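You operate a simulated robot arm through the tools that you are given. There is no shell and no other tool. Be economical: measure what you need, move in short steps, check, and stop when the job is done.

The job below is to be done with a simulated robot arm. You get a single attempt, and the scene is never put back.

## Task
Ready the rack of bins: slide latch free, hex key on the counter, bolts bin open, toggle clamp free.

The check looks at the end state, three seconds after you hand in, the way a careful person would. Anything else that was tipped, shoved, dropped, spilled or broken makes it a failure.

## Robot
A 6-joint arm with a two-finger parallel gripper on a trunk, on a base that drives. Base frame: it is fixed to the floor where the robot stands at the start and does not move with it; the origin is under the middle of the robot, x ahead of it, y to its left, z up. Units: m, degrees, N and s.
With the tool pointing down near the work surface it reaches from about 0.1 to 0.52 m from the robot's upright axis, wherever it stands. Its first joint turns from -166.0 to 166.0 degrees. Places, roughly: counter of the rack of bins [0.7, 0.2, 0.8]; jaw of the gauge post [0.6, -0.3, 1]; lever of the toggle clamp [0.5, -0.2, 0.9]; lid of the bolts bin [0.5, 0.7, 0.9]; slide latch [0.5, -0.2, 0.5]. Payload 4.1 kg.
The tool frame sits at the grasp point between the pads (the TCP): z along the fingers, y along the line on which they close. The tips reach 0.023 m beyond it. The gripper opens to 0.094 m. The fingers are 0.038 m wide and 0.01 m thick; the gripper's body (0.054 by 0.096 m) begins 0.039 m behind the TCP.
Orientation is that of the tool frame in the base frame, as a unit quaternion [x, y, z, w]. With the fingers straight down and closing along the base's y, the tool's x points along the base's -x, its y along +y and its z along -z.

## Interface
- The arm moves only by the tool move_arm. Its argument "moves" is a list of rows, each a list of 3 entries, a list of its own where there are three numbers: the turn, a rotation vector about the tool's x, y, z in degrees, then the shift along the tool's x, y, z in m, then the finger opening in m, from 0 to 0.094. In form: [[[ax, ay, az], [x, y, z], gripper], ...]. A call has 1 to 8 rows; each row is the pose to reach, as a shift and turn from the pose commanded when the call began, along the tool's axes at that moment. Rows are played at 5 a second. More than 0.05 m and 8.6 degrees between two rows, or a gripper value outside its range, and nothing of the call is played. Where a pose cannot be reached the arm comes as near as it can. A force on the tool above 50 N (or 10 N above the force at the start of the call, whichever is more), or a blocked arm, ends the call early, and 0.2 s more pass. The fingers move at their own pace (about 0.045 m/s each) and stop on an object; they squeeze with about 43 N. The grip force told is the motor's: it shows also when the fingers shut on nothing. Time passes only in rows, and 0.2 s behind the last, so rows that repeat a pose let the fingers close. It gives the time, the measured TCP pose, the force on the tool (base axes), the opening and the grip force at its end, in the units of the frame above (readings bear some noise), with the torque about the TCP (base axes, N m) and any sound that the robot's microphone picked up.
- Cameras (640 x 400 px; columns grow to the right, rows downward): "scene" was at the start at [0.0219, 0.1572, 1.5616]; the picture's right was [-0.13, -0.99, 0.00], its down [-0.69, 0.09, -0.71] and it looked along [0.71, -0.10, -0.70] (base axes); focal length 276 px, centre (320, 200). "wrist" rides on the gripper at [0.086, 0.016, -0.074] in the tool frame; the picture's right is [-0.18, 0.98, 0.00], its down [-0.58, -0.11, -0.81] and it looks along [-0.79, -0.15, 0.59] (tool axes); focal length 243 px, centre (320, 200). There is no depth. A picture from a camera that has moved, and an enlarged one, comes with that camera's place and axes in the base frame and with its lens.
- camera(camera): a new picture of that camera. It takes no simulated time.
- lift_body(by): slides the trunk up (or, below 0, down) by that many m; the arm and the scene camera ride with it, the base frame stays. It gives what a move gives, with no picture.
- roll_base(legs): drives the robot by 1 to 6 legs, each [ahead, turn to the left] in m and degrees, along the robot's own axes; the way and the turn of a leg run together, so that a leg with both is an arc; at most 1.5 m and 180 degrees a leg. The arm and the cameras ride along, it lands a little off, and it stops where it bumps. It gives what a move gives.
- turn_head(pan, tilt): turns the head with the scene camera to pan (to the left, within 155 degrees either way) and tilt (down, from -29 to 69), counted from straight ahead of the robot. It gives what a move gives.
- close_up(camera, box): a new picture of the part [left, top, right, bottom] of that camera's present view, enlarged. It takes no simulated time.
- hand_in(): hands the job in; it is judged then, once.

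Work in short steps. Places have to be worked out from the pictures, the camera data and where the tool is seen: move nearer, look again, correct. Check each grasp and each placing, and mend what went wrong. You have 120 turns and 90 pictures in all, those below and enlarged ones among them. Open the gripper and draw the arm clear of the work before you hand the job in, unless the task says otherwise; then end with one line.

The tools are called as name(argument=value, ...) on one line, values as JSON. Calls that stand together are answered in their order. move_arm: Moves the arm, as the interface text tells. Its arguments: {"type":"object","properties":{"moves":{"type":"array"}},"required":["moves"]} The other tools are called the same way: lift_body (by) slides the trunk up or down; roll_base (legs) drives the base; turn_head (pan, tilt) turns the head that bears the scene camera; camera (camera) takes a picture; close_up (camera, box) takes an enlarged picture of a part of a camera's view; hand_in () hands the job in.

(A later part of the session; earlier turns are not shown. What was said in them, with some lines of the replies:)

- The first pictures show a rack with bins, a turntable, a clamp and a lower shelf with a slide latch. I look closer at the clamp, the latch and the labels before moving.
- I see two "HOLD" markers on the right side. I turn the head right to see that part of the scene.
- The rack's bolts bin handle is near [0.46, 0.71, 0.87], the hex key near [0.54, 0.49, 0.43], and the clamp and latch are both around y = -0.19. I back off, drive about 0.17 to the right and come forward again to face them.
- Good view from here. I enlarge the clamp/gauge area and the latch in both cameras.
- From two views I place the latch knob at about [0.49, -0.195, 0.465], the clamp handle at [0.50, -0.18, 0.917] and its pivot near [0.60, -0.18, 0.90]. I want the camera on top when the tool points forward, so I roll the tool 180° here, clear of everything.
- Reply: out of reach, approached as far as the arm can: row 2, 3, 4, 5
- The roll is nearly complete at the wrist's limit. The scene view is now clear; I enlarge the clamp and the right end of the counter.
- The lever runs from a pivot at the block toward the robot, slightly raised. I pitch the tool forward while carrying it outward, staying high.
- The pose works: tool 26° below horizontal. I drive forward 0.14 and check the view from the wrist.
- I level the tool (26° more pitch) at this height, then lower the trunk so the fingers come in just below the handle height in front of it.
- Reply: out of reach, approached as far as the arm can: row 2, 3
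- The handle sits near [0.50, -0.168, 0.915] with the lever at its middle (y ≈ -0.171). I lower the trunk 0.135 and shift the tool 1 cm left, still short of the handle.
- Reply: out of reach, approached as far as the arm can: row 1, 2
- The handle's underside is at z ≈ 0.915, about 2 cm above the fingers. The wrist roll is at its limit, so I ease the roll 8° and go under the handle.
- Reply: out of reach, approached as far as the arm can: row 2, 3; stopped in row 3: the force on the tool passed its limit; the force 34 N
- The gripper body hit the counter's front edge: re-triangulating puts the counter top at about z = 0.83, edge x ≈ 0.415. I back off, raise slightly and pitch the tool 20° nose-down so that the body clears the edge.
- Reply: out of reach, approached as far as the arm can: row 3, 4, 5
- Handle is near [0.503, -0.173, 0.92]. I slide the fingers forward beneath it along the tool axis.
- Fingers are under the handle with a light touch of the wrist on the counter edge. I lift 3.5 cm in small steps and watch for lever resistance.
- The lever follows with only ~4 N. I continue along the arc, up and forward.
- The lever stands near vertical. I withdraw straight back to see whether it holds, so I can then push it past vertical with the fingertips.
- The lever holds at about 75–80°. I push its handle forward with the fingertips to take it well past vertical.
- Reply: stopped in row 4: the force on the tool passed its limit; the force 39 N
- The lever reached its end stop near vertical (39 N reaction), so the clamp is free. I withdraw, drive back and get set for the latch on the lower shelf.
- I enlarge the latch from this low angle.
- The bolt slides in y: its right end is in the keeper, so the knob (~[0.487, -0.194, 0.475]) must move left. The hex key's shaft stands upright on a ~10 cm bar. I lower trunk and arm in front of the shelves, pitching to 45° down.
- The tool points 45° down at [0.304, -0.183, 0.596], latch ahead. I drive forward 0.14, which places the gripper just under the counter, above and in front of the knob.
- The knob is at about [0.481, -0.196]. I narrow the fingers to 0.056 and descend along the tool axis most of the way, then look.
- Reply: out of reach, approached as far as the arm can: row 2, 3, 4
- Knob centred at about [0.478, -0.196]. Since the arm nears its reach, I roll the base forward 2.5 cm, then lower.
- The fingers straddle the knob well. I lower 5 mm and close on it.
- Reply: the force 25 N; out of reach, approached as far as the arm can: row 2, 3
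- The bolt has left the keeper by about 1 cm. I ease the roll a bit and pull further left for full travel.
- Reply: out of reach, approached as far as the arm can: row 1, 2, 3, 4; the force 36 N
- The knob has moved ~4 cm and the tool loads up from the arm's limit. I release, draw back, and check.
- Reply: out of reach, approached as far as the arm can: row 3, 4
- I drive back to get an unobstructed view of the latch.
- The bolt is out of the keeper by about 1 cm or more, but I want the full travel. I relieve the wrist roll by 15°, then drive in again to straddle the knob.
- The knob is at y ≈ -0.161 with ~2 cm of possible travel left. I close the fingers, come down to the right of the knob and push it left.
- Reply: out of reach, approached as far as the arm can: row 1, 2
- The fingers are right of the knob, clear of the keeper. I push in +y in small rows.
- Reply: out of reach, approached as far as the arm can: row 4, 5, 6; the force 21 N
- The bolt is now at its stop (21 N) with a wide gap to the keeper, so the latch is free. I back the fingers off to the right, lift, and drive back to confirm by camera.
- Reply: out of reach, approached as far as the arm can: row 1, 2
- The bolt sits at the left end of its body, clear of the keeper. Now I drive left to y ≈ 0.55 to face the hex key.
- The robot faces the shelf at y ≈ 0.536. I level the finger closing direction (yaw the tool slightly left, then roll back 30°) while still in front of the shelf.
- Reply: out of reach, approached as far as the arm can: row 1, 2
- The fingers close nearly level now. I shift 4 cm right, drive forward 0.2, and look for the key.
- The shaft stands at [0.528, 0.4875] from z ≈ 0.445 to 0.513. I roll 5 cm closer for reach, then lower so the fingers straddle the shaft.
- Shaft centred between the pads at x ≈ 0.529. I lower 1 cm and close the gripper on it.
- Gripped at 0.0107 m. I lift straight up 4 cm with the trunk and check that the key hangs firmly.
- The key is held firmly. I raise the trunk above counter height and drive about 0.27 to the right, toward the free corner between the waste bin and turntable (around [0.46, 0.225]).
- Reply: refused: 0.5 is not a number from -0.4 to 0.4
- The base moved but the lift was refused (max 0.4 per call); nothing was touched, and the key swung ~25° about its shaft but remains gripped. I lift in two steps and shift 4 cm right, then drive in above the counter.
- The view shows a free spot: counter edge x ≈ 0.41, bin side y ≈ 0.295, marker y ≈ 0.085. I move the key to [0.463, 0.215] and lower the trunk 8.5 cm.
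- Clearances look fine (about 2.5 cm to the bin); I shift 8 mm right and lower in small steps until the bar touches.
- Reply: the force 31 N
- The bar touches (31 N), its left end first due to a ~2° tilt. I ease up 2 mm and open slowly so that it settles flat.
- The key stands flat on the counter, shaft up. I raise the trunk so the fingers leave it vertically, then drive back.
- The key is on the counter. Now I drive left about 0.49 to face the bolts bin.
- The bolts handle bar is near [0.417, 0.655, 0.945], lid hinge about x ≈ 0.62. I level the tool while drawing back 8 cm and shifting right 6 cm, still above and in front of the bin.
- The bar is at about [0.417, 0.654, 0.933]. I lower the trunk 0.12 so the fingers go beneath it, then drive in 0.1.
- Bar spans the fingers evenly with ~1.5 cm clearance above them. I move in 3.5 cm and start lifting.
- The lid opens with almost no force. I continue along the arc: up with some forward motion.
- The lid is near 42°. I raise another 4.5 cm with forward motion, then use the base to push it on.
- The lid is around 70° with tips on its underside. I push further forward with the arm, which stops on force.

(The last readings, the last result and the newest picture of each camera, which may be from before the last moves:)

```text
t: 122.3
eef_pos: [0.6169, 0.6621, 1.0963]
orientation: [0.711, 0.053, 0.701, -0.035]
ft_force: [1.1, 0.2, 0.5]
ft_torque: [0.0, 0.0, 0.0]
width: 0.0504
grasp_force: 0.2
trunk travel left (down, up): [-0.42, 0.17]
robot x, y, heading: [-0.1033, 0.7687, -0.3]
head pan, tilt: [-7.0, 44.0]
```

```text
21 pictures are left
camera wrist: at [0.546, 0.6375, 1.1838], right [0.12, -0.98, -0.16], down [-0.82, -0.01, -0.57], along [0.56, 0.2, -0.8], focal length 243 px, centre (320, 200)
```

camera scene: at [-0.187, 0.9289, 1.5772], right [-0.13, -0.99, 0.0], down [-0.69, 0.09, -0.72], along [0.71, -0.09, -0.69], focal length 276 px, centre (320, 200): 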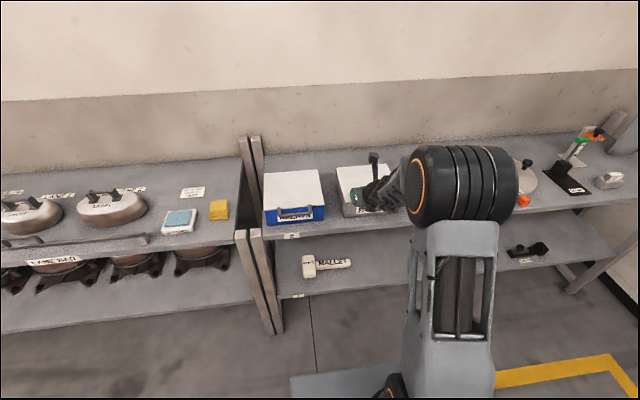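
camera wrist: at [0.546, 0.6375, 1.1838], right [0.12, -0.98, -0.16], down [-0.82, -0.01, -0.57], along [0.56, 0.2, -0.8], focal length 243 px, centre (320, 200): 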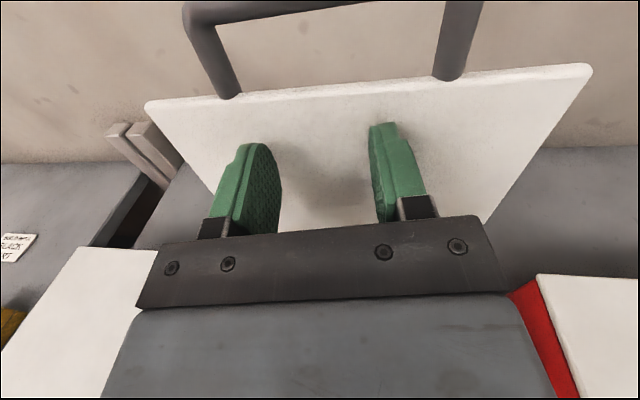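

The lid nears vertical with almost no force. I push 5 cm more, to take it past vertical or to its stop.

move_arm(moves=[[[0, 0, 0], [0, 0.001, 0.012], 0.05], [[0, 0, 0], [0, 0.003, 0.024], 0.05], [[0, 0, 0], [-0.002, 0.004, 0.036], 0.05], [[0, 0, 0], [-0.004, 0.005, 0.046], 0.05]])

camera(camera="wrist")

```text
t: 123.0
eef_pos: [0.6395, 0.6592, 1.0944]
orientation: [0.712, 0.05, 0.699, -0.033]
ft_force: [-42.5, 5.3, 4.4]
ft_torque: [-0.02, 0.65, -1.16]
width: 0.0451
grasp_force: 0.1
trunk travel left (down, up): [-0.42, 0.17]
robot x, y, heading: [-0.1036, 0.7706, -0.6]
head pan, tilt: [-7.0, 44.0]
stopped in row 3: the force on the tool passed its limit (the readings are from after the stop); the commanded pose is now the measured one
```

```text
20 pictures are left
camera wrist: at [0.5688, 0.6364, 1.1837], right [0.11, -0.98, -0.16], down [-0.82, 0.0, -0.57], along [0.56, 0.2, -0.81], focal length 243 px, centre (320, 200)
```

wrist: 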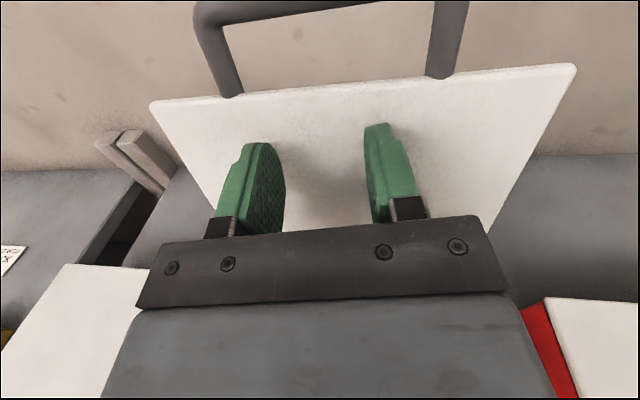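

The lid reached its end stop (42 N). I withdraw slowly and watch whether it stays open.

move_arm(moves=[[[0, 0, 0], [0, 0, -0.02], 0.05], [[0, 0, 0], [0, 0, -0.05], 0.05], [[0, 0, 0], [0, 0, -0.08], 0.05], [[0, 0, 0], [0, 0, -0.11], 0.05]])

camera(camera="wrist")

```text
t: 124.0
eef_pos: [0.5373, 0.6474, 1.0927]
orientation: [0.714, 0.05, 0.698, -0.035]
ft_force: [-0.5, -0.2, 0.2]
ft_torque: [-0.02, -0.02, 0.01]
width: 0.05
grasp_force: 0.1
trunk travel left (down, up): [-0.42, 0.17]
robot x, y, heading: [-0.102, 0.7737, -0.6]
head pan, tilt: [-7.0, 44.0]
```

```text
19 pictures are left
camera wrist: at [0.466, 0.624, 1.1822], right [0.11, -0.98, -0.16], down [-0.83, 0.0, -0.56], along [0.55, 0.2, -0.81], focal length 243 px, centre (320, 200)
```

wrist: 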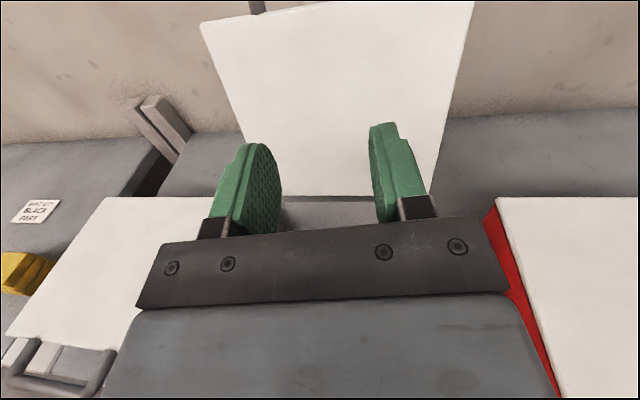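

The lid stays up past vertical. I drive back clear of the rack and survey the whole scene.

roll_base(legs=[[-0.4, 0]])

turn_head(pan=-15, tilt=35)

camera(camera="scene")

```text
t: 126.5
eef_pos: [0.1338, 0.6525, 1.0934]
orientation: [0.714, 0.051, 0.698, -0.035]
ft_force: [-1.1, -0.4, 0.0]
ft_torque: [0.03, -0.01, 0.01]
width: 0.05
grasp_force: 0.0
trunk travel left (down, up): [-0.42, 0.17]
robot x, y, heading: [-0.5094, 0.7763, -0.9]
head pan, tilt: [-7.0, 44.0]
```

```text
t: 127.2
eef_pos: [0.1322, 0.6522, 1.0919]
orientation: [0.714, 0.05, 0.698, -0.035]
ft_force: [0.6, -0.2, 1.1]
ft_torque: [0.03, 0.02, 0.02]
width: 0.0495
grasp_force: 0.1
trunk travel left (down, up): [-0.42, 0.17]
robot x, y, heading: [-0.5083, 0.7721, -0.5]
head pan, tilt: [-15.0, 35.0]
```

```text
18 pictures are left
camera scene: at [-0.48, 0.9197, 1.4705], right [-0.27, -0.96, 0.0], down [-0.55, 0.15, -0.82], along [0.79, -0.22, -0.57], focal length 276 px, centre (320, 200)
```

scene: 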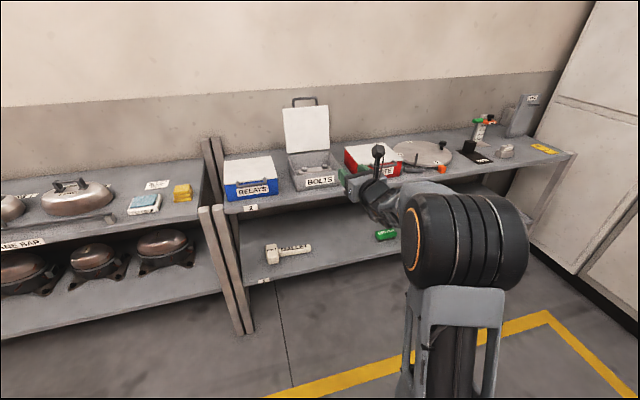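

The bolts bin is open. To check key, clamp and latch I turn the base left, taking the arm out of the line of sight, and look right.

roll_base(legs=[[0, 40]])

turn_head(pan=-75, tilt=35)

camera(camera="scene")

```text
t: 129.5
eef_pos: [0.0599, 1.096, 1.0931]
orientation: [0.653, 0.293, 0.643, -0.273]
ft_force: [-0.1, -0.6, 0.1]
ft_torque: [-0.04, 0.01, 0.02]
width: 0.0498
grasp_force: 0.1
trunk travel left (down, up): [-0.42, 0.17]
robot x, y, heading: [-0.5064, 0.7756, 39.8]
head pan, tilt: [-15.0, 35.0]
```

```text
t: 130.8
eef_pos: [0.0592, 1.096, 1.0928]
orientation: [0.653, 0.294, 0.643, -0.273]
ft_force: [1.1, 0.5, -0.4]
ft_torque: [0.01, -0.01, -0.01]
width: 0.0499
grasp_force: 0.0
trunk travel left (down, up): [-0.42, 0.17]
robot x, y, heading: [-0.5079, 0.7732, 39.8]
head pan, tilt: [-75.0, 35.0]
```

```text
17 pictures are left
camera scene: at [-0.5873, 0.8153, 1.4706], right [-0.58, -0.82, 0.0], down [-0.47, 0.33, -0.82], along [0.67, -0.47, -0.57], focal length 276 px, centre (320, 200)
```

scene: 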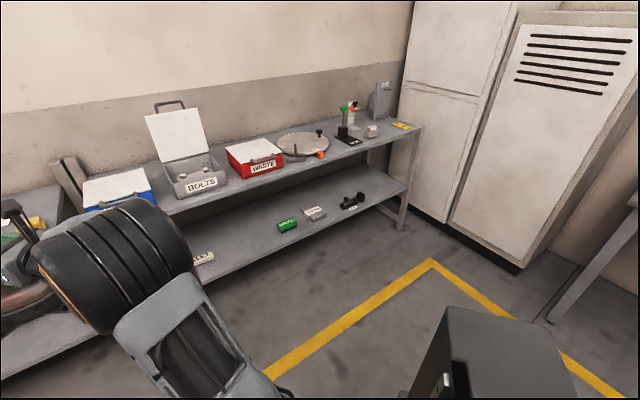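

close_up(camera="scene", box=[230, 80, 430, 205])

close_up(camera="scene", box=[310, 180, 390, 230])

close_up(camera="scene", box=[130, 90, 290, 200])

```text
3.20 times, centred on (330, 142) of scene
camera zoom: at [-0.5873, 0.8153, 1.4706], right [-0.58, -0.82, 0.0], down [-0.47, 0.33, -0.82], along [0.67, -0.47, -0.57], focal length 884 px, centre (288, 384)
```

zoom: 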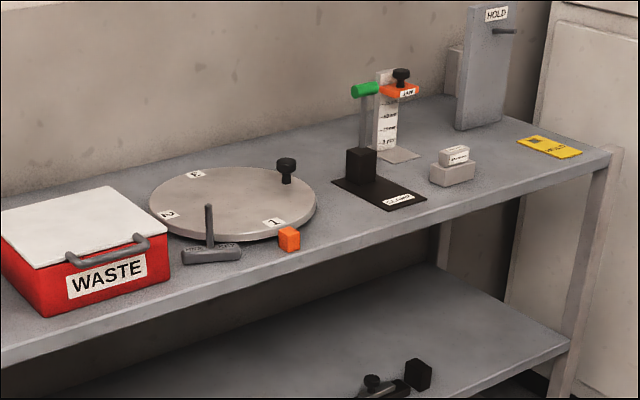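

```text
8.00 times, centred on (350, 205) of scene
camera zoom: at [-0.5873, 0.8153, 1.4706], right [-0.58, -0.82, 0.0], down [-0.47, 0.33, -0.82], along [0.67, -0.47, -0.57], focal length 2210 px, centre (80, 160)
```

zoom: 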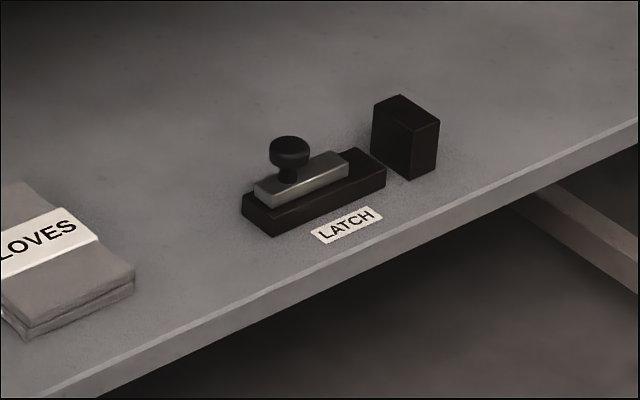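

```text
3.64 times, centred on (210, 145) of scene
camera zoom: at [-0.5873, 0.8153, 1.4706], right [-0.58, -0.82, 0.0], down [-0.47, 0.33, -0.82], along [0.67, -0.47, -0.57], focal length 1005 px, centre (720, 400)
```

zoom: 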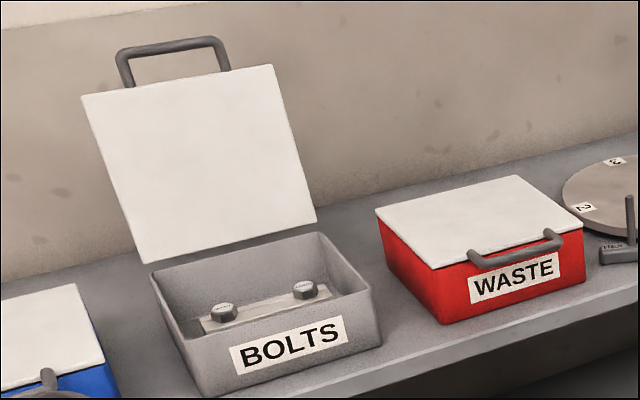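

Everything checks out: latch bolt clear of the keeper, hex key upright on the counter, bolts lid open, clamp lever up, and nothing else looks moved. I open the gripper fully and then hand in.

move_arm(moves=[[[0, 0, 0], [0, 0, -0.01], 0.094], [[0, 0, 0], [0, 0, -0.01], 0.094], [[0, 0, 0], [0, 0, -0.01], 0.094]])

hand_in()

```text
t: 131.6
eef_pos: [0.0514, 1.0883, 1.0931]
orientation: [0.653, 0.293, 0.643, -0.273]
ft_force: [0.4, -0.5, -0.3]
ft_torque: [0.03, -0.01, 0.06]
width: 0.094
grasp_force: 0.2
trunk travel left (down, up): [-0.42, 0.17]
robot x, y, heading: [-0.5052, 0.7771, 39.7]
head pan, tilt: [-75.0, 35.0]
```

```text
The job is handed in.
```

The job is handed in: in the last pictures the slide latch is free, the hex key is standing on the counter, the bolts bin is open, the toggle clamp is free, and nothing else looks moved.
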